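You operate a simulated robot arm through the tools that you are given. There is no shell and no other tool. Be economical: measure what you need, move in short steps, check, and stop when the job is done.

You are at the controls of a simulated two-armed robot. One attempt, no reset.

Task
Fetch the green sponge and set it on the flap top of the green table. Then take the cup on the top of the short grey table and put it away on the top tier of the rack. Then take the bottle on the top of the short grey table and put it away on the bay four. Then fetch the pack from the top shelf of the steel stand and set it in the grey bucket. Then stack the jar labelled "garlic" from the top of the short grey table on top of the jar that says "chilli". Then put the card from the top of the green table on the silver tray on the top of the short grey table. Do these in the order given. Set down upright: cup, bottle, card.

It is judged by the outcome, as a careful person would: the job done as asked, and still so three seconds after it is handed in. It fails if anything else is knocked over, pushed out of place, dropped, spilled or broken.

Robot
Two 6-joint arms with two-finger parallel grippers on one trunk, on a base that drives. Base frame: it is fixed to the floor where the robot stands at the start and does not move with it; the origin is under the middle of the robot, x ahead of it, y to its left, z up; the surface under the hand at the start is at about z = 760. Lengths are in mm, angles in rad, forces in N, time in s.
The left shoulder is at the start at [50, 170, 1110], the right one opposite. With the tool pointing down near the work surface each hand reaches from about 500 to 960 mm from the robot's upright axis, wherever it stands, measured 20 degrees to its own side. Places, roughly: bay four (21x27 cm) [440, -2100, 920]; bottle [750, 0, 750]; card [500, 1500, 750]; cup (7x7x10 cm) [600, 0, 800]; flap top of the green table [300, 1400, 700]; green sponge (8x5x4 cm) [500, 100, 800]; grey bucket (24x24x19 cm) [700, 1300, 800]; jar [750, -500, 750]; top tier of the rack (36x16 cm) [-4960, 3560, 1160]; tray (27x19x2 cm) [600, -600, 800]. Payload 1.57 kg a hand.
Tool frame (each hand has its own): the origin (TCP) lies between the finger pads and is the grasp point; the fingertips stand 30 mm ahead of it; z points along the fingers, y is the line along which they close. Largest opening 80 mm; finger width 17, thickness 12; the body of the gripper, 40 by 82 mm, starts 80 mm behind the TCP.
Orientation is that of the tool frame in the base frame, as [roll, pitch, yaw] about the fixed x, y, z axes, in that order (R = Rz(yaw) Ry(pitch) Rx(roll)). With the fingers straight down and closing along the base's y, the tool's x points along the base's -x, its y along +y and its z along -z.

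Tools
- The arms move only by the tool apply_moves. It takes "left_rows", "right_rows" or both (then of equal length, played together; a hand with none holds still); each is one flat list of numbers, 7 for each row, row after row: the shift along the tool's x, y, z in mm, then the turn, a rotation vector about the tool's x, y, z in rad, then the finger opening in mm, from 0 to 80. In form: [tx, ty, tz, ax, ay, az, jaw, tx, ty, tz, ax, ay, az, jaw, ...]. A call has 1 to 8 rows; each row shifts and turns the commanded pose from where the row before left it, along the tool's axes as they then stand. A row lasts 0.2 s, in which the tool goes at most 50 mm and 0.15 rad; a call with a longer step from one row to the next is refused whole, and so is a gripper value outside its range. Where a pose cannot be reached the arm comes as near as it can. A force on the tool above 40 N (or 10 N above the force at the start of the call, whichever is more), or a blocked arm, ends the call early, and 0.2 s more pass. Each finger travels about 72 mm/s and halts on what it meets, pressing with about 43 N; the grip force reading is that of the motor and also rises with nothing between the fingers. The clock runs only during rows and for 0.2 s after the last one: add rows that do not move to give the fingers time. It gives the time, the measured TCP pose, the force on the tool (base axes), the opening and the grip force at its end, in the units of the frame above (readings bear some noise), with the torque about the TCP (base axes, N m) and any sound that the robot's microphone picked up, and new pictures: "views" is both (left out), scene, wrist or none (wrist: the cameras of the hands that moved).
- Cameras (640 x 400 px; columns grow to the right, rows downward): "scene" is now at [28.8, -1.9, 1694.6]; the picture's right is [0.01, -1.00, 0.00], its down [-0.77, -0.01, -0.64] and it looks along [0.64, 0.01, -0.77] (base axes); focal length 266 px, centre (320, 200). "left" rides on the left gripper at [72, 7, -122] in its tool frame; the picture's right is [-0.09, 1.00, 0.00], its down [-0.84, -0.08, -0.54] and it looks along [-0.54, -0.05, 0.84] (tool axes); focal length 238 px, centre (320, 200). "right" rides on the right gripper at [72, -7, -122] in its tool frame; the picture's right is [0.09, 1.00, 0.00], its down [-0.84, 0.08, -0.54] and it looks along [-0.54, 0.05, 0.84] (tool axes); focal length 238 px, centre (320, 200). There is no depth. A picture from a camera that has moved, and an enlarged one, comes with that camera's place and axes in the base frame and with its lens. The place of the scene camera against the robot may be out by one fixed shift of up to 25 mm in any direction.
- move_column(by): slides the trunk up (or, below 0, down) by that many mm; the arms and the scene camera ride with it, the base frame stays. It gives what a move gives, with no picture.
- drive_base(legs): drives the robot by 1 to 6 legs, each [ahead, left, turn to the left] in mm, mm and rad, along the robot's own axes; the way and the turn of a leg run together, so that a leg with both is an arc; at most 1500 mm and 3.142 rad a leg. The arms and the cameras ride along, it lands a little off, and it stops where it bumps. It gives what a move gives, and a new picture of the scene camera.
- pan_tilt(pan, tilt): turns the head with the scene camera to pan (to the left, within 1.501 rad either way) and tilt (down, from -0.506 to 1.204), counted from straight ahead of the robot. It gives what a move gives, and a new picture of the scene camera.
- inspect(camera, box): a new picture of the part [left, top, right, bottom] of that camera's present view, enlarged. The clock stands still meanwhile.
- job_done(): hands the job in; it is judged then, once.

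Work in short steps. Places have to be worked out from the pictures, the camera data and where the tool is seen: move nearer, look again, correct. Check each grasp and each placing, and mend what went wrong. You have 186 turns and 260 pictures in all, those below and enlarged ones among them. Open the grippers and draw the arms clear of the work before you hand the job in, unless the task says otherwise; then end with one line.

The tools are called as name(argument=value, ...) on one line, values as JSON. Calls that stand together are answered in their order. apply_moves: Moves the arms, as the interface text tells. Its arguments: {"type":"object","properties":{"left_rows":{"type":"array","items":{"type":"number"}},"right_rows":{"type":"array","items":{"type":"number"}},"views":{"type":"string","enum":["both","scene","wrist","none"]}},"required":[]} The other tools are called the same way: move_column (by) slides the trunk up or down; drive_base (legs) drives the base; pan_tilt (pan, tilt) turns the head that bears the scene camera; inspect (camera, box) takes an enlarged picture of a part of a camera's view; job_done () hands the job in.

At the start:

```text
time: 0.0
left_ee_pos: [654.3, 74.8, 999.5]
left_orientation: [-3.141, -0.001, 3.141]
left_ft_force: [0.1, -0.6, -0.3]
left_torque: [0.02, -0.01, -0.02]
left_finger_gap: 79.9
left_gripper_force: 0.1
right_ee_pos: [458.6, -468.1, 999.9]
right_orientation: [-3.141, 0.001, -3.141]
right_ft_force: [-0.9, -0.1, -0.6]
right_torque: [0.01, -0.02, 0.0]
right_finger_gap: 80.3
right_gripper_force: 0.1
trunk travel left (down, up): [-725.0, 245.0]
robot x, y, heading: [-3.4, 1.0, 0.0]
head pan, tilt: [0.016, 0.873]
```

scene: 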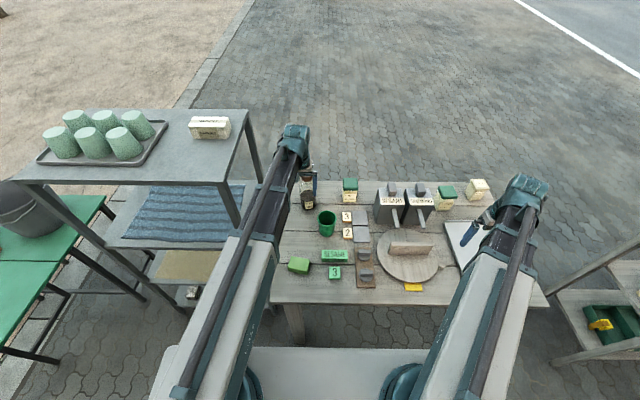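
right: 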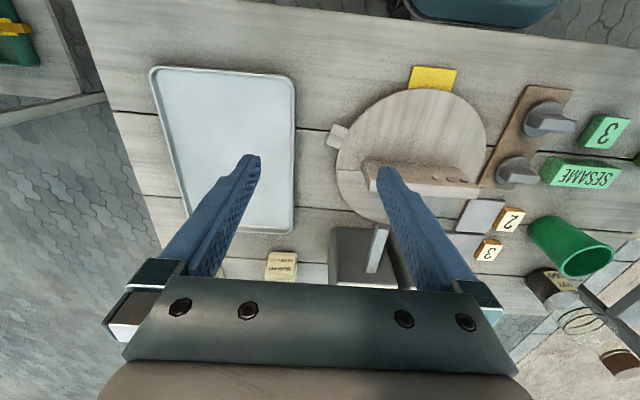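
left: 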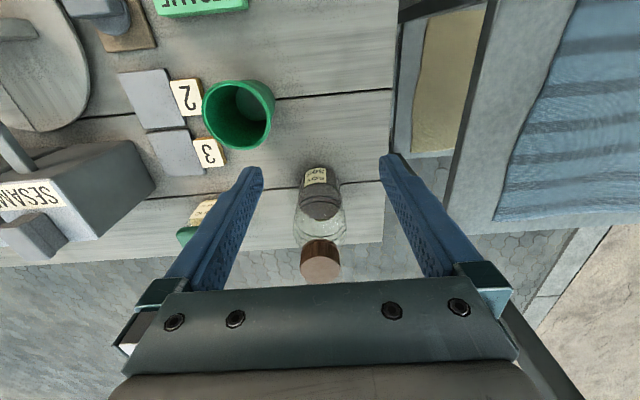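

The table in front holds the sponge, cup, bottle, jars and tray. I enlarge the scene view to identify the items.

inspect(camera="scene", box=[260, 160, 420, 300])

inspect(camera="scene", box=[380, 160, 560, 300])

```text
2.86 times, centred on (340, 230) of scene
camera zoom: at [28.8, -1.9, 1694.6], right [0.01, -1.0, 0.0], down [-0.77, -0.01, -0.64], along [0.64, 0.01, -0.77], focal length 761 px, centre (263, 114)
```

zoom: 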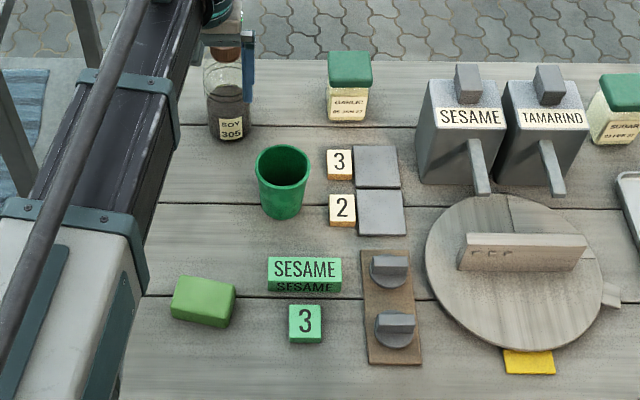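

```text
2.86 times, centred on (470, 230) of scene
camera zoom: at [28.8, -1.9, 1694.6], right [0.01, -1.0, 0.0], down [-0.77, -0.01, -0.64], along [0.64, 0.01, -0.77], focal length 761 px, centre (-109, 114)
```

zoom: 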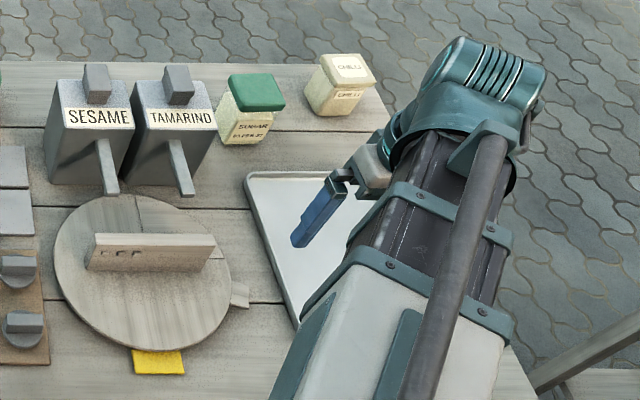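

I see the green cup, the soy bottle, the garlic jar (green lid), the sugar jar (green lid) and the chilli jar (cream lid). Now I look around to the left and right before moving.

pan_tilt(pan=1.3, tilt=0.6)

pan_tilt(pan=-1.4, tilt=0.5)

```text
time: 1.5
left_ee_pos: [654.6, 74.9, 1001.1]
left_orientation: [-3.141, 0.0, -3.141]
left_ft_force: [-0.8, 0.9, 0.6]
left_torque: [0.02, -0.02, 0.0]
left_finger_gap: 79.8
left_gripper_force: 0.0
right_ee_pos: [459.5, -468.4, 998.9]
right_orientation: [3.139, 0.0, -3.141]
right_ft_force: [-0.6, -0.2, 0.1]
right_torque: [-0.03, 0.01, 0.03]
right_finger_gap: 80.0
right_gripper_force: 0.1
trunk travel left (down, up): [-725.0, 245.0]
robot x, y, heading: [-1.2, 1.9, -0.001]
head pan, tilt: [1.3, 0.6]
camera scene: at [-24.5, 82.1, 1717.2], right [0.96, -0.27, 0.0], down [-0.15, -0.54, -0.82], along [0.22, 0.79, -0.57], focal length 266 px, centre (320, 200)
```

scene: 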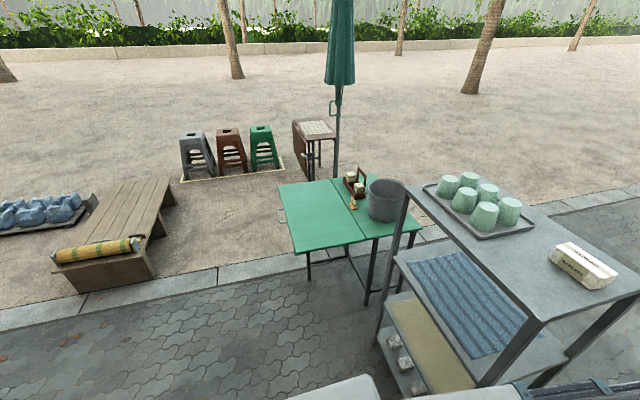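

```text
time: 3.9
left_ee_pos: [654.1, 75.1, 1000.2]
left_orientation: [3.141, 0.001, 3.14]
left_ft_force: [0.2, 0.3, 0.9]
left_torque: [-0.01, 0.03, 0.02]
left_finger_gap: 79.9
left_gripper_force: 0.0
right_ee_pos: [457.5, -469.8, 999.7]
right_orientation: [-3.141, 0.0, 3.14]
right_ft_force: [0.0, 0.2, -0.3]
right_torque: [0.0, -0.03, 0.01]
right_finger_gap: 80.1
right_gripper_force: 0.0
trunk travel left (down, up): [-725.0, 245.0]
robot x, y, heading: [-1.4, 0.4, 0.001]
head pan, tilt: [-1.4, 0.499]
camera scene: at [-32.6, -92.7, 1726.3], right [-0.99, -0.17, 0.0], down [-0.08, 0.47, -0.88], along [0.15, -0.87, -0.48], focal length 266 px, centre (320, 200)
```

scene: 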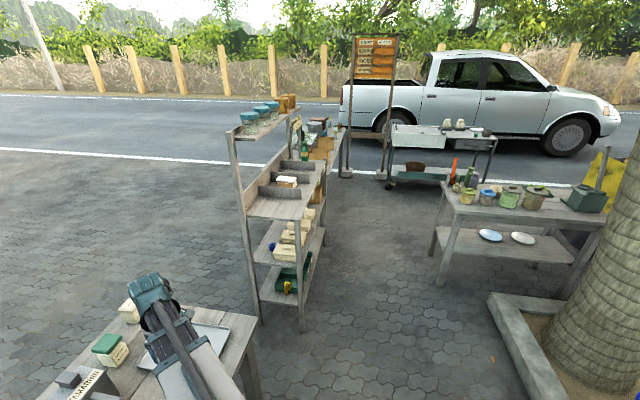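

The bench with divided bays is on the right and the green table is on the left. I zoom in on the bays now, then look left again to find the flap.

inspect(camera="scene", box=[220, 80, 360, 330])

pan_tilt(pan=1.3, tilt=0.6)

inspect(camera="scene", box=[260, 150, 460, 310])

```text
1.60 times, centred on (290, 205) of scene
camera zoom: at [-32.6, -92.7, 1726.3], right [-0.99, -0.17, 0.0], down [-0.08, 0.47, -0.88], along [0.15, -0.87, -0.48], focal length 426 px, centre (368, 192)
```

zoom: 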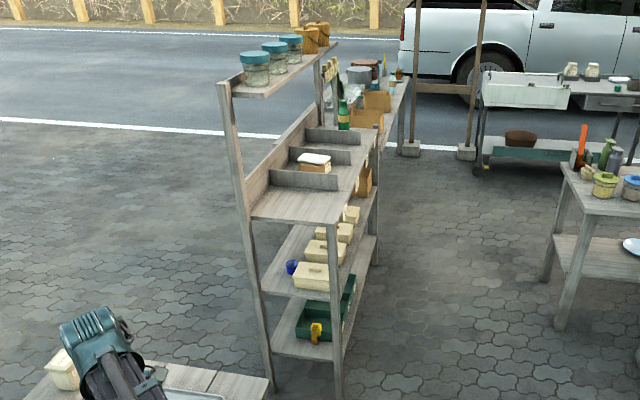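

```text
time: 6.3
left_ee_pos: [653.6, 74.5, 1000.7]
left_orientation: [3.14, 0.001, 3.14]
left_ft_force: [0.3, -0.3, 0.0]
left_torque: [-0.03, 0.03, 0.03]
left_finger_gap: 79.9
left_gripper_force: 0.1
right_ee_pos: [457.9, -468.4, 1000.1]
right_orientation: [3.141, 0.0, -3.142]
right_ft_force: [0.4, 0.4, -0.6]
right_torque: [0.05, 0.01, 0.0]
right_finger_gap: 79.8
right_gripper_force: 0.1
trunk travel left (down, up): [-725.0, 245.0]
robot x, y, heading: [-1.2, -0.7, 0.001]
head pan, tilt: [1.3, 0.6]
camera scene: at [-24.5, 82.1, 1717.2], right [0.96, -0.27, 0.0], down [-0.15, -0.54, -0.83], along [0.22, 0.8, -0.56], focal length 266 px, centre (320, 200)
```

scene: 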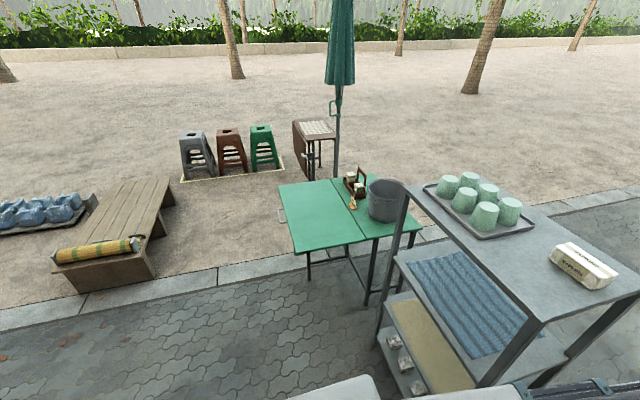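

```text
2.50 times, centred on (360, 230) of scene
camera zoom: at [-24.5, 82.1, 1717.2], right [0.96, -0.27, 0.0], down [-0.15, -0.54, -0.83], along [0.22, 0.8, -0.56], focal length 666 px, centre (220, 125)
```

zoom: 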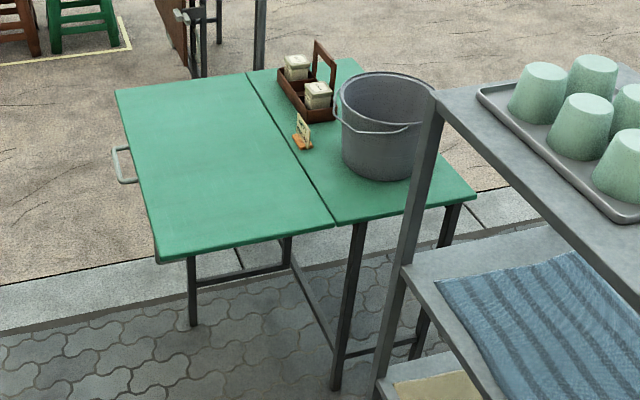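

The flap is the near-left half of the green table (about x 115–516, y 1075–1700, z≈700), and the card stands by its hinge. I back up 100 mm so the sponge is comfortably in reach, then look forward.

drive_base(legs=[[-100, 0, 0]])

apply_moves(left_rows=[40, 0, 30, 0, 0, 0, 80, 40, 0, 30, 0, 0, 0, 80, 0, 0, 0, 0, 0, 0, 80], views="wrist")

```text
time: 7.4
left_ee_pos: [551.4, 74.5, 1001.9]
left_orientation: [-3.141, 0.001, 3.14]
left_ft_force: [-0.9, -0.2, -0.6]
left_torque: [-0.03, -0.04, 0.02]
left_finger_gap: 79.9
left_gripper_force: 0.0
right_ee_pos: [355.5, -467.9, 999.5]
right_orientation: [3.141, 0.002, 3.14]
right_ft_force: [-0.2, -1.1, 0.1]
right_torque: [0.05, -0.04, -0.01]
right_finger_gap: 80.0
right_gripper_force: 0.1
trunk travel left (down, up): [-725.0, 245.0]
robot x, y, heading: [-101.2, -0.0, 0.001]
head pan, tilt: [1.3, 0.6]
camera scene: at [-127.5, 82.3, 1717.2], right [0.96, -0.27, 0.0], down [-0.15, -0.54, -0.83], along [0.22, 0.79, -0.56], focal length 266 px, centre (320, 200)
```

scene: 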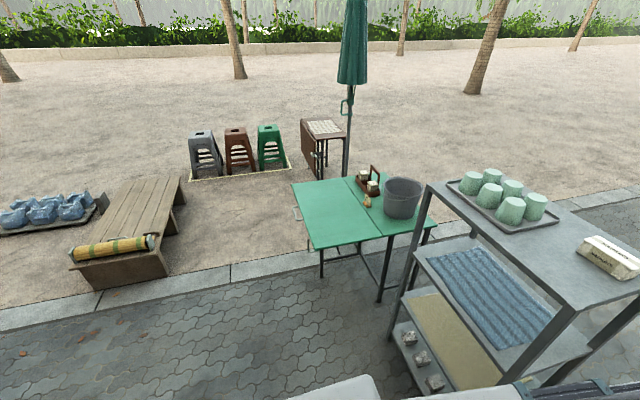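

```text
time: 8.2
left_ee_pos: [472.2, 76.5, 999.2]
left_orientation: [3.142, 0.001, 3.141]
left_ft_force: [0.2, 0.3, 0.1]
left_torque: [0.0, 0.0, 0.03]
left_finger_gap: 80.0
left_gripper_force: 0.0
left hand out of reach, approached as far as the arm can: row 1, 2
right_ee_pos: [356.2, -467.8, 999.8]
right_orientation: [-3.141, 0.001, 3.14]
right_ft_force: [0.0, 0.1, -0.9]
right_torque: [0.02, 0.02, -0.01]
right_finger_gap: 80.0
right_gripper_force: 0.0
trunk travel left (down, up): [-725.0, 245.0]
robot x, y, heading: [-101.7, -5.1, -0.003]
head pan, tilt: [1.3, 0.6]
camera left: at [402.2, 83.0, 1121.3], right [0.09, 1.0, 0.0], down [0.84, -0.08, 0.54], along [0.54, -0.05, -0.84], focal length 238 px, centre (320, 200)
```

left: 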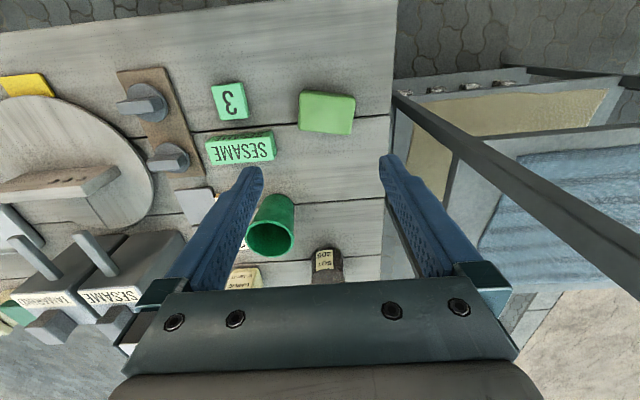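

The sponge is at about (477, 86), with its long side nearly along y. I turn the left hand about −1.45 rad so the fingers close across its short side, and lower a little on the way.

apply_moves(left_rows=[0, 0, 0, 0, 0, -0.145, 80, 0, 0, 0, 0, 0, -0.145, 80, 0, 0, 0, 0, 0, -0.145, 80, 0, 0, 0, 0, 0, -0.145, 80, 0, 0, 0, 0, 0, -0.145, 80, 0, 0, 0, 0, 0, -0.145, 80, 0, 0, 0, 0, 0, -0.145, 80, 0, 0, 0, 0, 0, -0.145, 80], views="none")

apply_moves(left_rows=[0, 0, 25, 0, 0, -0.145, 80, 0, 0, 25, 0, 0, -0.145, 80, 0, 0, 0, 0, 0, 0, 80], views="wrist")

```text
time: 10.0
left_ee_pos: [472.8, 74.4, 1000.8]
left_orientation: [3.142, 0.0, -1.981]
left_ft_force: [0.2, 0.2, 0.0]
left_torque: [0.03, 0.05, 0.01]
left_finger_gap: 79.9
left_gripper_force: 0.1
right_ee_pos: [356.5, -469.5, 1000.8]
right_orientation: [3.141, -0.001, 3.141]
right_ft_force: [0.1, -0.5, 0.3]
right_torque: [0.0, -0.03, 0.0]
right_finger_gap: 79.9
right_gripper_force: 0.1
trunk travel left (down, up): [-725.0, 245.0]
robot x, y, heading: [-104.0, 2.6, -0.003]
head pan, tilt: [1.3, 0.6]
```

```text
time: 10.8
left_ee_pos: [474.6, 73.4, 1000.4]
left_orientation: [-3.141, 0.001, -1.691]
left_ft_force: [-0.3, -0.3, -0.1]
left_torque: [0.03, 0.01, 0.0]
left_finger_gap: 80.1
left_gripper_force: 0.0
left hand out of reach, approached as far as the arm can: row 1, 2
right_ee_pos: [356.3, -469.1, 1000.9]
right_orientation: [3.141, -0.001, 3.14]
right_ft_force: [-0.6, -0.7, 0.4]
right_torque: [0.0, 0.02, 0.02]
right_finger_gap: 80.2
right_gripper_force: 0.2
trunk travel left (down, up): [-725.0, 245.0]
robot x, y, heading: [-102.5, 1.6, -0.0]
head pan, tilt: [1.3, 0.6]
camera left: at [459.4, 3.1, 1121.4], right [-0.98, 0.21, 0.0], down [0.18, 0.82, 0.54], along [0.11, 0.53, -0.84], focal length 238 px, centre (320, 200)
```

left: 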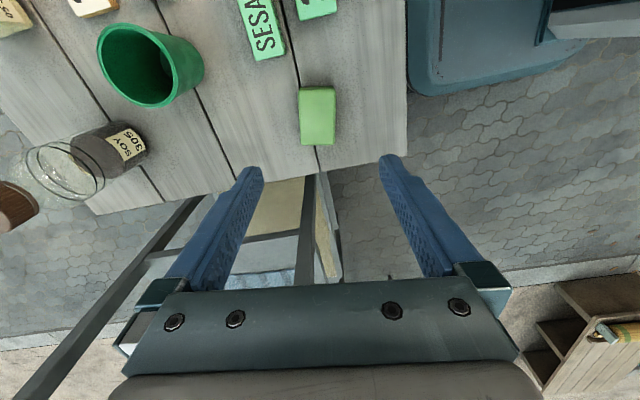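

The hand cannot descend further at this trunk height, so I lower the trunk instead. The sponge shows nearly aligned with the fingers.

move_column(by=-100)

apply_moves(left_rows=[0, 0, 0, 0, 0, 0, 80], views="wrist")

```text
time: 12.1
left_ee_pos: [473.8, 73.6, 900.3]
left_orientation: [-3.141, -0.001, -1.692]
left_ft_force: [0.2, -1.2, -0.4]
left_torque: [0.01, -0.03, -0.02]
left_finger_gap: 79.9
left_gripper_force: 0.1
right_ee_pos: [356.8, -468.4, 900.3]
right_orientation: [-3.141, 0.001, 3.139]
right_ft_force: [0.7, 0.3, -0.1]
right_torque: [0.03, 0.01, 0.02]
right_finger_gap: 80.0
right_gripper_force: 0.0
trunk travel left (down, up): [-625.0, 345.0]
robot x, y, heading: [-99.4, -1.3, 0.0]
head pan, tilt: [1.3, 0.6]
```

```text
time: 12.5
left_ee_pos: [474.0, 73.6, 899.5]
left_orientation: [-3.141, 0.001, -1.692]
left_ft_force: [-1.2, 0.0, 0.6]
left_torque: [0.01, -0.03, -0.01]
left_finger_gap: 80.0
left_gripper_force: 0.1
right_ee_pos: [355.5, -468.9, 899.8]
right_orientation: [-3.141, 0.001, 3.14]
right_ft_force: [-0.3, 0.4, -0.9]
right_torque: [-0.01, -0.01, 0.03]
right_finger_gap: 80.2
right_gripper_force: 0.2
trunk travel left (down, up): [-625.0, 345.0]
robot x, y, heading: [-100.4, 0.8, -0.001]
head pan, tilt: [1.3, 0.6]
camera left: at [459.3, 3.2, 1021.4], right [-0.98, 0.21, 0.0], down [0.18, 0.82, 0.54], along [0.12, 0.53, -0.84], focal length 238 px, centre (320, 200)
```

left: 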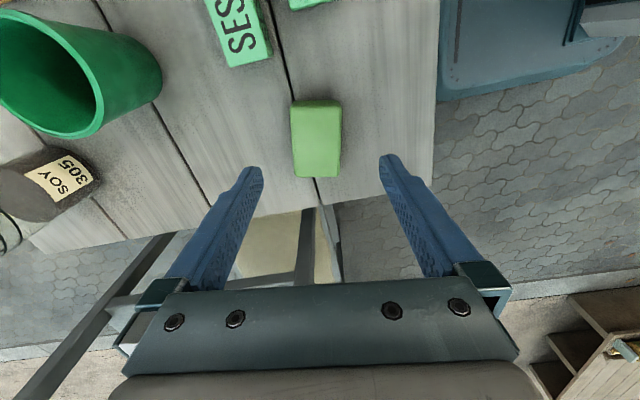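

Sponge is centred between the fingers, about (478, 76). I lower the trunk until the fingertips are just above the table.

move_column(by=-85)

apply_moves(left_rows=[0, -3, 0, 0, 0, 0, 80], views="wrist")

```text
time: 13.8
left_ee_pos: [472.9, 74.1, 814.6]
left_orientation: [3.14, -0.002, -1.692]
left_ft_force: [0.1, 0.7, 0.4]
left_torque: [-0.01, 0.0, 0.03]
left_finger_gap: 80.0
left_gripper_force: 0.0
right_ee_pos: [357.1, -468.6, 814.9]
right_orientation: [3.14, 0.0, 3.14]
right_ft_force: [-0.2, -0.2, 0.7]
right_torque: [0.01, 0.01, 0.03]
right_finger_gap: 80.0
right_gripper_force: 0.1
trunk travel left (down, up): [-540.0, 430.0]
robot x, y, heading: [-104.0, 1.1, -0.001]
head pan, tilt: [1.3, 0.6]
```

```text
time: 14.2
left_ee_pos: [478.0, 73.7, 814.5]
left_orientation: [3.141, -0.001, -1.693]
left_ft_force: [1.0, -0.5, 0.2]
left_torque: [0.02, -0.03, 0.0]
left_finger_gap: 80.1
left_gripper_force: 0.1
right_ee_pos: [356.6, -468.9, 813.6]
right_orientation: [-3.141, 0.0, 3.14]
right_ft_force: [0.8, -0.5, -0.6]
right_torque: [-0.01, -0.03, 0.0]
right_finger_gap: 79.7
right_gripper_force: 0.0
trunk travel left (down, up): [-540.0, 430.0]
robot x, y, heading: [-99.4, 0.2, -0.001]
head pan, tilt: [1.3, 0.6]
camera left: at [462.7, 2.9, 936.4], right [-0.98, 0.21, 0.0], down [0.18, 0.82, 0.54], along [0.12, 0.53, -0.84], focal length 238 px, centre (320, 200)
```

left: 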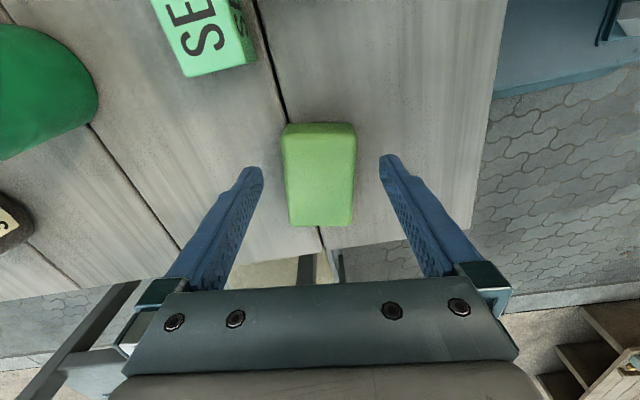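

Aligned well. I raise the right hand for clearance, lower the last 17 mm, then close on the sponge.

apply_moves(right_rows=[0, 0, -40, 0, 0, 0, 80, 0, 0, -40, 0, 0, 0, 80, 0, 0, 0, 0, 0, 0, 80], views="none")

move_column(by=-17)

apply_moves(left_rows=[0, 0, 0, 0, 0, 0, 55, 0, 0, 0, 0, 0, 0, 45, 0, 0, 0, 0, 0, 0, 38, 0, 0, 0, 0, 0, 0, 38], views="wrist")

```text
time: 14.9
left_ee_pos: [476.7, 73.4, 815.0]
left_orientation: [3.141, -0.001, -1.693]
left_ft_force: [0.6, -0.1, 0.5]
left_torque: [0.02, 0.04, -0.01]
left_finger_gap: 79.9
left_gripper_force: 0.2
right_ee_pos: [356.1, -468.2, 813.8]
right_orientation: [3.14, -0.001, 3.139]
right_ft_force: [-0.3, 0.0, 0.0]
right_torque: [-0.02, 0.0, -0.01]
right_finger_gap: 80.2
right_gripper_force: 0.1
right hand out of reach, approached as far as the arm can: row 1, 2
trunk travel left (down, up): [-540.0, 430.0]
robot x, y, heading: [-100.7, 2.6, -0.001]
head pan, tilt: [1.3, 0.6]
```

```text
time: 15.6
left_ee_pos: [477.0, 73.4, 798.4]
left_orientation: [3.139, 0.0, -1.693]
left_ft_force: [-0.2, 0.5, -0.3]
left_torque: [-0.01, 0.0, -0.01]
left_finger_gap: 80.0
left_gripper_force: 0.1
right_ee_pos: [356.5, -468.4, 798.5]
right_orientation: [-3.141, -0.001, 3.139]
right_ft_force: [-0.6, 0.1, 0.5]
right_torque: [-0.02, 0.01, -0.01]
right_finger_gap: 80.1
right_gripper_force: 0.1
trunk travel left (down, up): [-523.0, 447.0]
robot x, y, heading: [-100.6, 1.6, -0.004]
head pan, tilt: [1.3, 0.6]
```

```text
time: 16.6
left_ee_pos: [477.4, 73.6, 798.4]
left_orientation: [3.142, 0.0, -1.693]
left_ft_force: [0.3, -0.6, 0.4]
left_torque: [0.06, -0.03, 0.0]
left_finger_gap: 49.6
left_gripper_force: 43.1
right_ee_pos: [357.1, -468.3, 797.0]
right_orientation: [3.141, -0.001, 3.141]
right_ft_force: [0.5, 0.3, -0.4]
right_torque: [0.0, -0.02, 0.01]
right_finger_gap: 79.9
right_gripper_force: 0.1
trunk travel left (down, up): [-523.0, 447.0]
robot x, y, heading: [-99.5, 1.8, -0.003]
head pan, tilt: [1.3, 0.6]
camera left: at [462.6, 2.9, 919.4], right [-0.98, 0.21, 0.0], down [0.18, 0.82, 0.54], along [0.12, 0.53, -0.84], focal length 238 px, centre (320, 200)
```

left: 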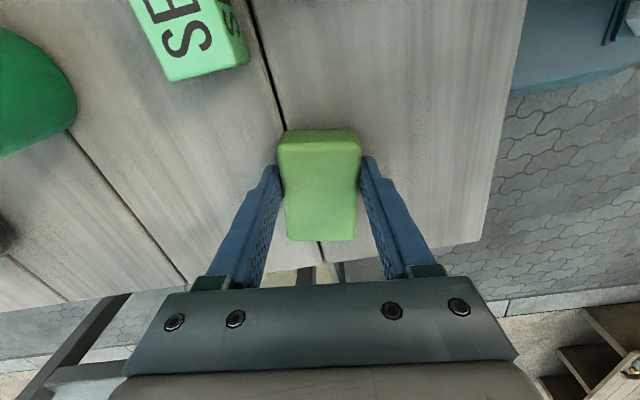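

The sponge is gripped (49.6 mm, 43 N). The arms seem to change height only through the trunk, so I lift with the trunk, then check the right arm's ability to pull in.

move_column(by=150)

apply_moves(right_rows=[-30, 40, 0, 0, 0, 0, 80, -30, 40, 0, 0, 0, 0, 80, -30, 40, 0, 0, 0, 0, 80, -20, 40, 0, 0, 0, 0, 80, 0, 40, 0, 0, 0, 0, 80, 0, 40, 0, 0, 0, 0, 80], views="scene")

```text
time: 18.3
left_ee_pos: [477.5, 73.4, 947.5]
left_orientation: [3.141, 0.001, -1.693]
left_ft_force: [-0.1, -0.3, -0.4]
left_torque: [0.0, 0.01, 0.01]
left_finger_gap: 49.0
left_gripper_force: 43.1
right_ee_pos: [357.5, -469.8, 949.3]
right_orientation: [-3.142, -0.001, 3.14]
right_ft_force: [-0.3, -0.1, -0.5]
right_torque: [-0.02, 0.03, -0.01]
right_finger_gap: 79.9
right_gripper_force: 0.1
trunk travel left (down, up): [-673.0, 297.0]
robot x, y, heading: [-97.8, -0.3, -0.002]
head pan, tilt: [1.3, 0.6]
```

```text
time: 19.7
left_ee_pos: [476.1, 72.6, 948.6]
left_orientation: [3.14, 0.001, -1.693]
left_ft_force: [0.0, -0.9, -0.5]
left_torque: [0.03, -0.02, 0.01]
left_finger_gap: 48.8
left_gripper_force: 43.0
right_ee_pos: [467.0, -229.3, 947.2]
right_orientation: [-3.141, 0.001, 3.139]
right_ft_force: [-0.8, -0.5, 0.5]
right_torque: [-0.02, 0.01, 0.01]
right_finger_gap: 80.2
right_gripper_force: 0.2
right hand out of reach, approached as far as the arm can: row 5
trunk travel left (down, up): [-673.0, 297.0]
robot x, y, heading: [-100.0, -2.9, 0.002]
head pan, tilt: [1.3, 0.6]
camera scene: at [-125.6, 82.5, 1665.2], right [0.96, -0.27, 0.0], down [-0.15, -0.54, -0.82], along [0.22, 0.79, -0.57], focal length 266 px, centre (320, 200)
```

scene: 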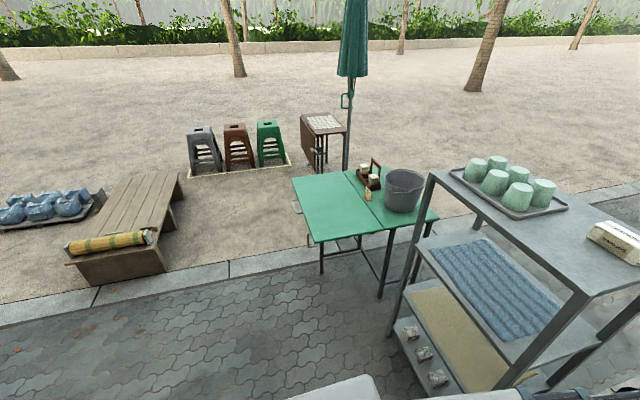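

Both hands are tucked in front. I back away from the table, turn left, and approach the green table's flap.

drive_base(legs=[[-350, 0, 0], [0, 0, 1.571], [560, 0, 0], [0, -600, 0]])

pan_tilt(pan=0, tilt=0.85)

```text
time: 31.6
left_ee_pos: [61.0, 1141.5, 947.0]
left_orientation: [3.141, 0.0, -0.108]
left_ft_force: [-0.1, 0.1, -0.5]
left_torque: [0.01, 0.02, -0.03]
left_finger_gap: 48.5
left_gripper_force: 43.0
right_ee_pos: [364.8, 1134.0, 947.7]
right_orientation: [-3.141, 0.0, -1.558]
right_ft_force: [-0.7, 0.7, 0.6]
right_torque: [0.0, 0.01, -0.02]
right_finger_gap: 80.2
right_gripper_force: 0.0
trunk travel left (down, up): [-673.0, 297.0]
robot x, y, heading: [141.8, 565.5, 1.583]
head pan, tilt: [1.3, 0.6]
camera scene: at [49.1, 543.9, 1665.2], right [0.26, 0.97, 0.0], down [0.55, -0.14, -0.83], along [-0.8, 0.21, -0.56], focal length 266 px, centre (320, 200)
```

scene: 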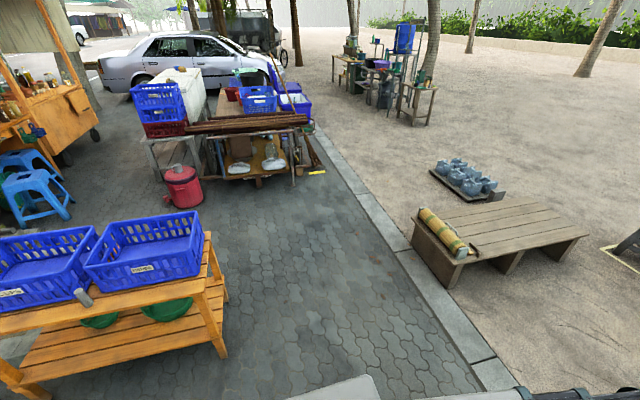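

```text
time: 33.1
left_ee_pos: [62.0, 1142.2, 947.3]
left_orientation: [3.14, -0.001, -0.11]
left_ft_force: [0.9, -0.4, -0.4]
left_torque: [-0.02, -0.02, 0.0]
left_finger_gap: 48.6
left_gripper_force: 43.1
right_ee_pos: [364.6, 1135.6, 947.0]
right_orientation: [-3.142, 0.001, -1.56]
right_ft_force: [0.6, 0.4, 1.0]
right_torque: [-0.02, 0.03, 0.0]
right_finger_gap: 79.9
right_gripper_force: 0.0
trunk travel left (down, up): [-673.0, 297.0]
robot x, y, heading: [138.4, 563.6, 1.586]
head pan, tilt: [0.0, 0.85]
camera scene: at [133.1, 599.5, 1644.3], right [1.0, 0.01, 0.0], down [0.01, -0.75, -0.66], along [-0.01, 0.66, -0.75], focal length 266 px, centre (320, 200)
```

scene: 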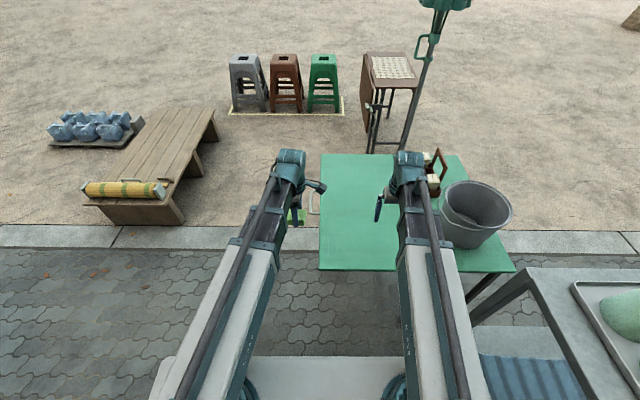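

I sidestep 50 mm right, then move the left hand to about (220, 1240) over the flap.

drive_base(legs=[[0, -50, 0]])

apply_moves(left_rows=[25, -28, 0, 0, 0, 0, 35, 25, -28, 0, 0, 0, 0, 35, 25, -28, 0, 0, 0, 0, 35, 25, -28, 0, 0, 0, 0, 35, 0, 0, 0, 0, 0, 0, 35], views="wrist")

```text
time: 34.0
left_ee_pos: [113.8, 1142.1, 947.5]
left_orientation: [3.141, 0.002, -0.109]
left_ft_force: [0.5, 0.1, -1.4]
left_torque: [0.0, 0.03, -0.02]
left_finger_gap: 49.0
left_gripper_force: 43.1
right_ee_pos: [417.7, 1135.8, 947.7]
right_orientation: [-3.141, -0.001, -1.559]
right_ft_force: [-0.5, -0.3, 0.0]
right_torque: [-0.01, 0.04, -0.02]
right_finger_gap: 80.0
right_gripper_force: 0.0
trunk travel left (down, up): [-673.0, 297.0]
robot x, y, heading: [192.3, 568.9, 1.585]
head pan, tilt: [0.0, 0.85]
camera scene: at [185.7, 600.1, 1644.3], right [1.0, 0.01, 0.0], down [0.01, -0.75, -0.66], along [-0.01, 0.66, -0.75], focal length 266 px, centre (320, 200)
```

scene: 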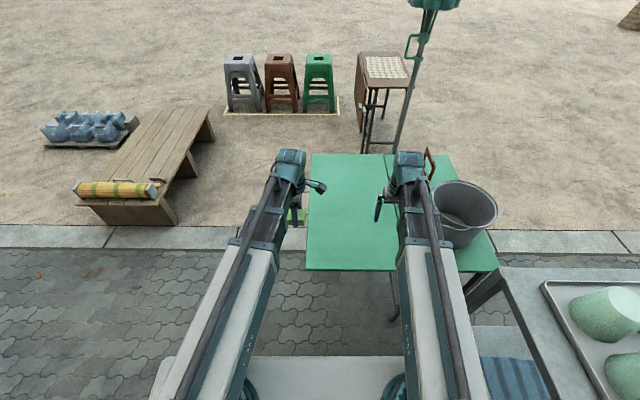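

```text
time: 35.2
left_ee_pos: [224.3, 1242.1, 947.5]
left_orientation: [3.14, 0.0, -0.11]
left_ft_force: [0.0, 0.4, 0.0]
left_torque: [0.02, -0.03, 0.02]
left_finger_gap: 48.6
left_gripper_force: 43.1
right_ee_pos: [416.9, 1136.4, 948.3]
right_orientation: [3.141, -0.001, -1.56]
right_ft_force: [-0.3, 0.0, 0.2]
right_torque: [0.03, -0.02, -0.02]
right_finger_gap: 79.9
right_gripper_force: 0.1
trunk travel left (down, up): [-673.0, 297.0]
robot x, y, heading: [190.9, 567.6, 1.584]
head pan, tilt: [0.0, 0.85]
camera left: at [296.0, 1228.5, 1069.4], right [-0.2, -0.98, 0.0], down [-0.82, 0.17, 0.54], along [-0.53, 0.11, -0.84], focal length 238 px, centre (320, 200)
```

left: 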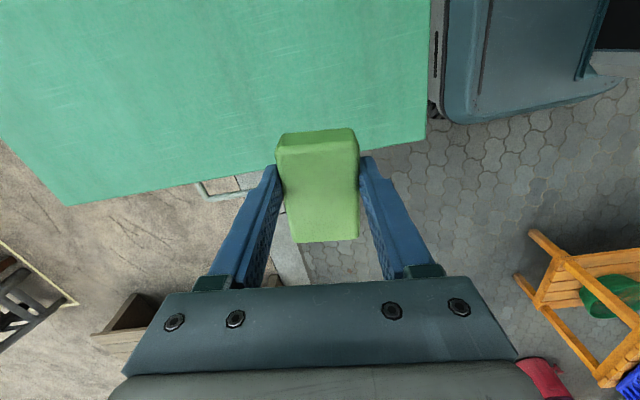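

The flap's outer edge is at x≈150. I pull the right hand back off the table edge and move the left hand 40 mm further in.

apply_moves(right_rows=[30, 10, 0, 0, 0, 0, 80, 30, 10, 0, 0, 0, 0, 80, 30, 10, 0, 0, 0, 0, 80, 10, 0, 0, 0, 0, 0, 80], left_rows=[0, 0, 0, 0, 0, 0, 35, 0, 0, 0, 0, 0, 0, 35, 20, 0, 0, 0, 0, 0, 35, 20, 0, 0, 0, 0, 0, 35], views="scene")

```text
time: 36.2
left_ee_pos: [264.2, 1239.6, 947.0]
left_orientation: [3.141, 0.0, -0.109]
left_ft_force: [0.6, -0.5, -1.3]
left_torque: [-0.02, 0.02, 0.0]
left_finger_gap: 48.5
left_gripper_force: 43.2
right_ee_pos: [387.7, 1034.3, 947.4]
right_orientation: [-3.141, 0.001, -1.558]
right_ft_force: [0.4, 0.7, 0.9]
right_torque: [-0.01, 0.02, -0.04]
right_finger_gap: 79.8
right_gripper_force: 0.0
trunk travel left (down, up): [-673.0, 297.0]
robot x, y, heading: [193.2, 564.8, 1.577]
head pan, tilt: [0.0, 0.85]
camera scene: at [184.7, 599.9, 1644.3], right [1.0, 0.01, 0.0], down [0.01, -0.75, -0.66], along [-0.01, 0.66, -0.75], focal length 266 px, centre (320, 200)
```

scene: 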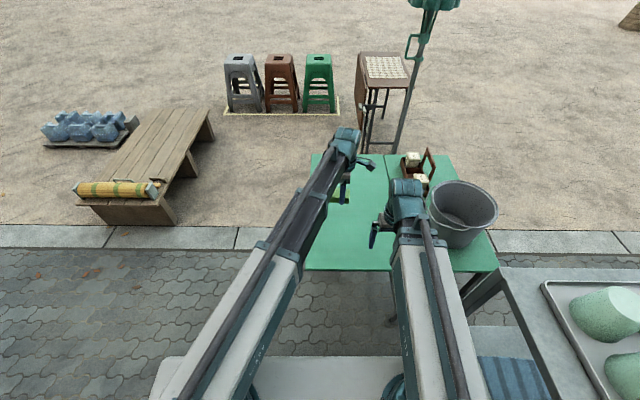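

Clear. I lower the trunk towards the flap.

move_column(by=-188)

apply_moves(left_rows=[0, 0, 0, 0, 0, 0, 35], views="wrist")

```text
time: 38.3
left_ee_pos: [264.8, 1239.0, 760.8]
left_orientation: [-3.141, 0.0, -0.107]
left_ft_force: [0.1, -0.2, -0.6]
left_torque: [-0.02, 0.02, -0.01]
left_finger_gap: 48.8
left_gripper_force: 42.5
right_ee_pos: [388.6, 1035.8, 760.9]
right_orientation: [3.141, -0.001, -1.558]
right_ft_force: [-0.1, -0.1, 0.3]
right_torque: [0.01, -0.02, 0.01]
right_finger_gap: 79.9
right_gripper_force: 0.0
trunk travel left (down, up): [-485.0, 485.0]
robot x, y, heading: [192.3, 567.8, 1.584]
head pan, tilt: [0.0, 0.85]
```

```text
time: 38.7
left_ee_pos: [265.5, 1240.2, 760.5]
left_orientation: [3.14, 0.0, -0.108]
left_ft_force: [0.0, 0.1, -0.8]
left_torque: [0.01, 0.02, 0.01]
left_finger_gap: 48.7
left_gripper_force: 42.6
right_ee_pos: [387.3, 1034.9, 759.4]
right_orientation: [-3.142, -0.001, -1.557]
right_ft_force: [0.3, 0.0, -0.1]
right_torque: [0.01, 0.0, -0.02]
right_finger_gap: 80.0
right_gripper_force: 0.1
trunk travel left (down, up): [-485.0, 485.0]
robot x, y, heading: [194.4, 564.5, 1.582]
head pan, tilt: [0.0, 0.85]
camera left: at [336.1, 1225.0, 881.4], right [-0.2, -0.98, 0.0], down [-0.82, 0.17, 0.54], along [-0.53, 0.11, -0.84], focal length 238 px, centre (320, 200)
```

left: 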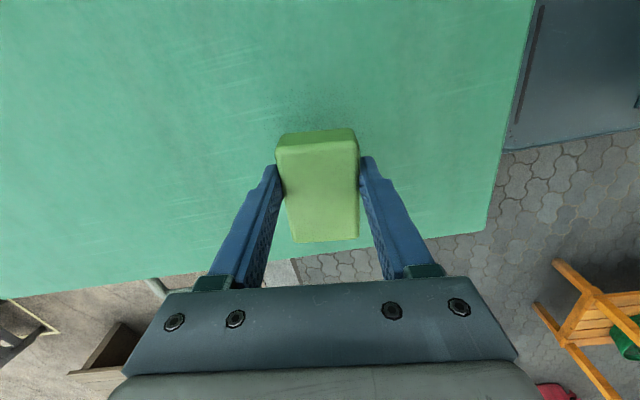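

The flap surface works out at about z 695–700. I lower another 20 mm and check the force.

move_column(by=-18)

move_column(by=-5)

inspect(camera="left", box=[200, 100, 440, 300])

```text
time: 39.3
left_ee_pos: [264.8, 1240.3, 741.6]
left_orientation: [3.141, 0.0, -0.108]
left_ft_force: [0.5, 0.5, 0.2]
left_torque: [0.02, 0.02, -0.03]
left_finger_gap: 48.5
left_gripper_force: 42.9
right_ee_pos: [387.7, 1035.0, 741.0]
right_orientation: [-3.14, 0.001, -1.559]
right_ft_force: [0.2, -0.2, 0.0]
right_torque: [0.0, -0.01, -0.03]
right_finger_gap: 79.9
right_gripper_force: 0.1
trunk travel left (down, up): [-467.0, 503.0]
robot x, y, heading: [194.7, 567.1, 1.578]
head pan, tilt: [0.0, 0.85]
```

```text
time: 39.9
left_ee_pos: [264.5, 1239.1, 737.8]
left_orientation: [-3.141, -0.001, -0.108]
left_ft_force: [0.9, -0.1, 0.2]
left_torque: [-0.01, -0.04, 0.04]
left_finger_gap: 48.7
left_gripper_force: 43.1
right_ee_pos: [388.5, 1035.2, 736.7]
right_orientation: [3.141, 0.0, -1.558]
right_ft_force: [0.1, 0.0, -0.1]
right_torque: [0.02, 0.04, -0.02]
right_finger_gap: 80.0
right_gripper_force: 0.1
trunk travel left (down, up): [-462.0, 508.0]
robot x, y, heading: [194.0, 565.4, 1.584]
head pan, tilt: [0.0, 0.85]
```

```text
2.00 times, centred on (320, 200) of left
camera zoom: at [336.1, 1224.9, 858.4], right [-0.2, -0.98, 0.0], down [-0.82, 0.17, 0.54], along [-0.53, 0.11, -0.84], focal length 477 px, centre (320, 200)
```

zoom: 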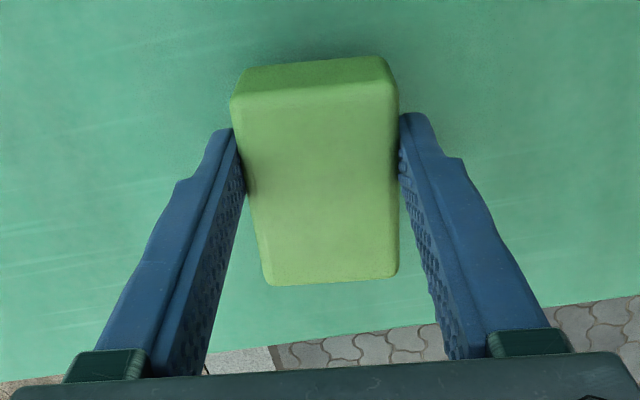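

No contact yet. I go down in 4 mm steps.

move_column(by=-4)

move_column(by=-3)

```text
time: 40.4
left_ee_pos: [264.7, 1239.8, 733.6]
left_orientation: [-3.142, 0.0, -0.108]
left_ft_force: [-0.5, -0.1, -0.2]
left_torque: [-0.03, -0.03, 0.01]
left_finger_gap: 48.5
left_gripper_force: 42.8
right_ee_pos: [387.8, 1035.6, 732.4]
right_orientation: [3.141, 0.001, -1.557]
right_ft_force: [0.6, 0.2, 1.0]
right_torque: [-0.02, 0.0, 0.01]
right_finger_gap: 80.1
right_gripper_force: 0.1
trunk travel left (down, up): [-458.0, 512.0]
robot x, y, heading: [190.4, 564.6, 1.582]
head pan, tilt: [0.0, 0.85]
```

```text
time: 40.9
left_ee_pos: [265.4, 1238.3, 730.2]
left_orientation: [3.14, -0.002, -0.106]
left_ft_force: [-0.8, 1.0, 0.2]
left_torque: [0.03, 0.02, 0.01]
left_finger_gap: 48.4
left_gripper_force: 42.4
right_ee_pos: [387.2, 1035.1, 729.5]
right_orientation: [-3.141, 0.0, -1.558]
right_ft_force: [-0.1, -0.6, -0.1]
right_torque: [-0.03, -0.01, -0.01]
right_finger_gap: 79.8
right_gripper_force: 0.1
trunk travel left (down, up): [-455.0, 515.0]
robot x, y, heading: [195.1, 561.8, 1.585]
head pan, tilt: [0.0, 0.85]
```

Still no contact force. I step down further.

move_column(by=-4)

inspect(camera="left", box=[200, 100, 440, 300])

```text
time: 41.4
left_ee_pos: [264.7, 1238.2, 727.0]
left_orientation: [3.141, 0.0, -0.108]
left_ft_force: [1.1, 1.3, 0.0]
left_torque: [0.02, 0.02, 0.0]
left_finger_gap: 48.8
left_gripper_force: 43.2
right_ee_pos: [388.6, 1035.2, 725.6]
right_orientation: [3.14, 0.0, -1.559]
right_ft_force: [0.1, -0.9, -0.3]
right_torque: [-0.01, 0.02, 0.0]
right_finger_gap: 80.0
right_gripper_force: 0.1
trunk travel left (down, up): [-451.0, 519.0]
robot x, y, heading: [196.9, 566.4, 1.581]
head pan, tilt: [0.0, 0.85]
```

```text
2.00 times, centred on (320, 200) of left
camera zoom: at [336.1, 1224.9, 847.4], right [-0.2, -0.98, 0.0], down [-0.82, 0.17, 0.54], along [-0.53, 0.11, -0.84], focal length 477 px, centre (320, 200)
```

zoom: 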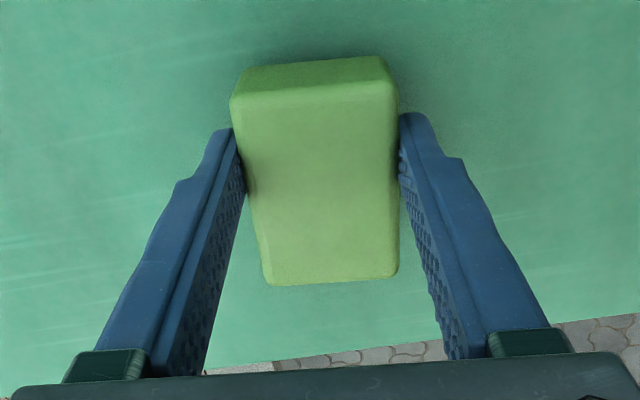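

From the edge parallax the flap is nearer z≈684. I continue down to contact.

move_column(by=-4)

move_column(by=-3)

```text
time: 42.0
left_ee_pos: [263.5, 1238.8, 722.2]
left_orientation: [3.14, 0.001, -0.109]
left_ft_force: [0.1, 0.1, -0.4]
left_torque: [-0.03, 0.0, 0.0]
left_finger_gap: 48.5
left_gripper_force: 43.2
right_ee_pos: [388.2, 1036.2, 721.0]
right_orientation: [-3.141, 0.001, -1.559]
right_ft_force: [0.1, 0.8, 0.3]
right_torque: [0.04, 0.0, -0.01]
right_finger_gap: 79.7
right_gripper_force: 0.1
trunk travel left (down, up): [-447.0, 523.0]
robot x, y, heading: [195.0, 561.0, 1.585]
head pan, tilt: [0.0, 0.85]
```

```text
time: 42.5
left_ee_pos: [264.6, 1239.8, 719.3]
left_orientation: [-3.141, 0.0, -0.108]
left_ft_force: [-0.5, 0.1, -0.4]
left_torque: [0.0, -0.01, 0.01]
left_finger_gap: 48.7
left_gripper_force: 43.0
right_ee_pos: [387.2, 1034.8, 718.6]
right_orientation: [-3.141, 0.0, -1.558]
right_ft_force: [0.2, -0.2, 0.0]
right_torque: [-0.01, 0.02, -0.02]
right_finger_gap: 79.9
right_gripper_force: 0.0
trunk travel left (down, up): [-444.0, 526.0]
robot x, y, heading: [193.4, 566.9, 1.583]
head pan, tilt: [0.0, 0.85]
```

move_column(by=-3)

move_column(by=-2)

inspect(camera="left", box=[240, 100, 400, 200])

```text
time: 43.0
left_ee_pos: [263.7, 1239.0, 715.9]
left_orientation: [-3.141, 0.001, -0.108]
left_ft_force: [-0.5, 1.4, 3.5]
left_torque: [0.01, -0.14, 0.04]
left_finger_gap: 48.6
left_gripper_force: 43.2
right_ee_pos: [387.4, 1034.7, 715.8]
right_orientation: [-3.141, -0.001, -1.559]
right_ft_force: [0.2, 0.1, 0.8]
right_torque: [0.01, 0.07, 0.02]
right_finger_gap: 80.2
right_gripper_force: 0.0
trunk travel left (down, up): [-441.0, 529.0]
robot x, y, heading: [189.4, 568.0, 1.579]
head pan, tilt: [0.0, 0.85]
```

```text
time: 43.5
left_ee_pos: [265.6, 1239.7, 715.3]
left_orientation: [-3.14, 0.0, -0.108]
left_ft_force: [-0.9, 3.2, 19.6]
left_torque: [0.01, -0.51, 0.06]
left_finger_gap: 48.5
left_gripper_force: 43.0
right_ee_pos: [387.1, 1034.9, 714.8]
right_orientation: [3.141, 0.002, -1.559]
right_ft_force: [0.0, 0.4, 0.6]
right_torque: [0.0, 0.0, -0.03]
right_finger_gap: 79.9
right_gripper_force: 0.1
trunk travel left (down, up): [-439.0, 531.0]
robot x, y, heading: [193.1, 563.4, 1.582]
head pan, tilt: [0.0, 0.85]
```

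```text
4.00 times, centred on (320, 150) of left
camera zoom: at [335.9, 1224.5, 836.4], right [-0.2, -0.98, 0.0], down [-0.82, 0.17, 0.54], along [-0.53, 0.11, -0.84], focal length 953 px, centre (320, 400)
```

zoom: 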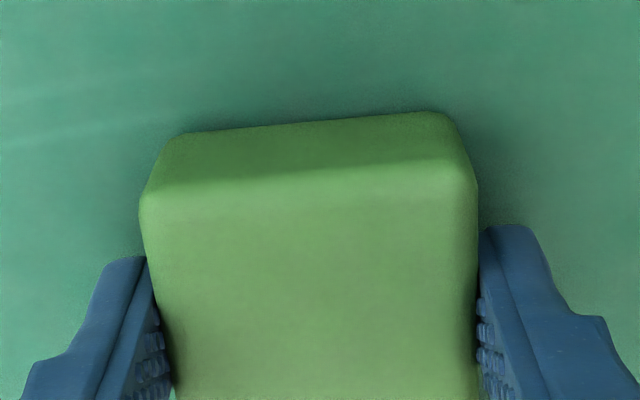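

Contact felt at TCP z≈716. I ease off 1 mm and open the fingers gently, then rise.

move_column(by=1)

apply_moves(left_rows=[0, 0, 0, 0, 0, 0, 50, 0, 0, 0, 0, 0, 0, 56, 0, 0, 0, 0, 0, 0, 66, 0, 0, 0, 0, 0, 0, 76, 0, 0, 0, 0, 0, 0, 76], views="none")

move_column(by=235)

inspect(camera="left", box=[0, 0, 640, 400])

```text
time: 44.0
left_ee_pos: [264.5, 1238.0, 715.0]
left_orientation: [-3.142, 0.0, -0.109]
left_ft_force: [-1.0, 1.2, 7.7]
left_torque: [0.0, -0.2, 0.01]
left_finger_gap: 48.5
left_gripper_force: 43.1
right_ee_pos: [388.3, 1035.6, 715.6]
right_orientation: [3.14, 0.0, -1.557]
right_ft_force: [-0.4, -0.7, -0.6]
right_torque: [0.02, 0.04, 0.01]
right_finger_gap: 80.1
right_gripper_force: 0.0
trunk travel left (down, up): [-440.0, 530.0]
robot x, y, heading: [192.9, 564.3, 1.583]
head pan, tilt: [0.0, 0.85]
```

```text
time: 45.2
left_ee_pos: [264.4, 1239.7, 715.7]
left_orientation: [-3.142, 0.001, -0.108]
left_ft_force: [0.0, 0.4, 0.0]
left_torque: [0.03, 0.03, 0.01]
left_finger_gap: 75.9
left_gripper_force: 0.0
right_ee_pos: [387.9, 1035.9, 714.6]
right_orientation: [-3.141, 0.0, -1.558]
right_ft_force: [0.1, -0.9, 0.3]
right_torque: [0.0, -0.01, 0.0]
right_finger_gap: 80.1
right_gripper_force: 0.1
trunk travel left (down, up): [-440.0, 530.0]
robot x, y, heading: [192.9, 564.8, 1.584]
head pan, tilt: [0.0, 0.85]
```

```text
time: 47.7
left_ee_pos: [265.2, 1239.2, 950.0]
left_orientation: [-3.14, 0.0, -0.109]
left_ft_force: [0.1, 0.1, -0.2]
left_torque: [0.03, 0.0, 0.04]
left_finger_gap: 76.0
left_gripper_force: 0.1
right_ee_pos: [389.0, 1036.0, 948.9]
right_orientation: [3.14, 0.0, -1.56]
right_ft_force: [0.1, 0.5, -0.1]
right_torque: [0.01, -0.01, -0.01]
right_finger_gap: 80.1
right_gripper_force: 0.1
trunk travel left (down, up): [-675.0, 295.0]
robot x, y, heading: [193.9, 565.5, 1.579]
head pan, tilt: [0.0, 0.85]
```

```text
1.00 times, centred on (320, 200) of left (not enlarged: the box is as wide or as high as the picture)
camera zoom: at [336.1, 1225.1, 1071.3], right [-0.2, -0.98, 0.0], down [-0.82, 0.17, 0.54], along [-0.53, 0.11, -0.84], focal length 238 px, centre (320, 200)
```

zoom: 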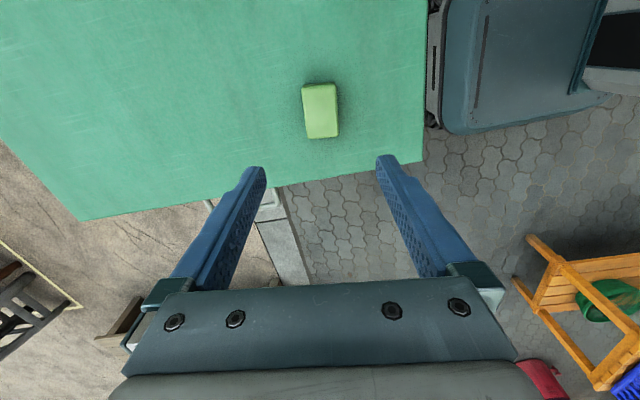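

The sponge rests on the flap. I raise slightly and drive back to the grey table for the cup, retracing the path, with a forward view.

move_column(by=60)

drive_base(legs=[[0, 600, 0], [-560, 0, 0], [0, 0, -1.58], [300, 0, 0]])

inspect(camera="left", box=[0, 0, 640, 400])

```text
time: 48.7
left_ee_pos: [265.6, 1239.0, 1009.0]
left_orientation: [-3.141, 0.0, -0.108]
left_ft_force: [0.3, 0.5, -0.9]
left_torque: [0.0, 0.02, -0.05]
left_finger_gap: 76.0
left_gripper_force: 0.1
right_ee_pos: [388.8, 1035.4, 1008.9]
right_orientation: [-3.141, 0.0, -1.559]
right_ft_force: [0.4, -0.2, -0.1]
right_torque: [-0.04, 0.02, 0.01]
right_finger_gap: 79.9
right_gripper_force: 0.1
trunk travel left (down, up): [-735.0, 235.0]
robot x, y, heading: [193.4, 563.7, 1.585]
head pan, tilt: [0.0, 0.85]
```

```text
time: 60.4
left_ee_pos: [596.7, -64.5, 1009.3]
left_orientation: [3.141, 0.0, -1.679]
left_ft_force: [-0.2, 0.0, -0.2]
left_torque: [0.02, 0.02, 0.0]
left_finger_gap: 76.2
left_gripper_force: 0.1
right_ee_pos: [392.2, -187.1, 1009.4]
right_orientation: [-3.141, -0.001, -3.128]
right_ft_force: [0.0, -0.3, -0.3]
right_torque: [0.0, 0.04, 0.01]
right_finger_gap: 80.2
right_gripper_force: 0.1
trunk travel left (down, up): [-735.0, 235.0]
robot x, y, heading: [-76.7, 7.6, 0.015]
head pan, tilt: [0.0, 0.85]
camera scene: at [-47.3, 4.6, 1706.3], right [0.01, -1.0, 0.0], down [-0.75, -0.01, -0.66], along [0.66, 0.01, -0.75], focal length 266 px, centre (320, 200)
```

scene: 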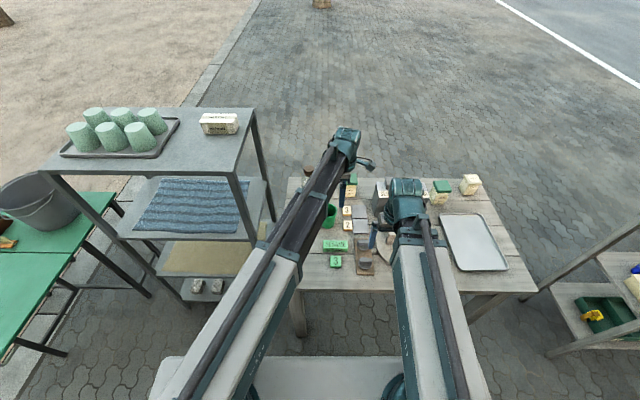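

```text
1.00 times, centred on (320, 200) of left (not enlarged: the box is as wide or as high as the picture)
camera zoom: at [583.4, -134.1, 1130.9], right [-0.98, 0.2, 0.0], down [0.17, 0.82, 0.54], along [0.11, 0.53, -0.84], focal length 238 px, centre (320, 200)
```

zoom: 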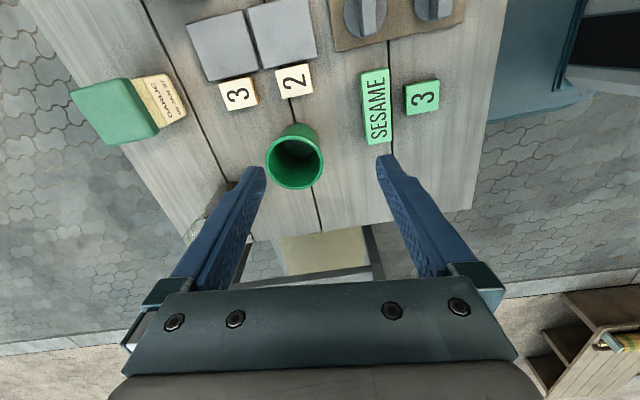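

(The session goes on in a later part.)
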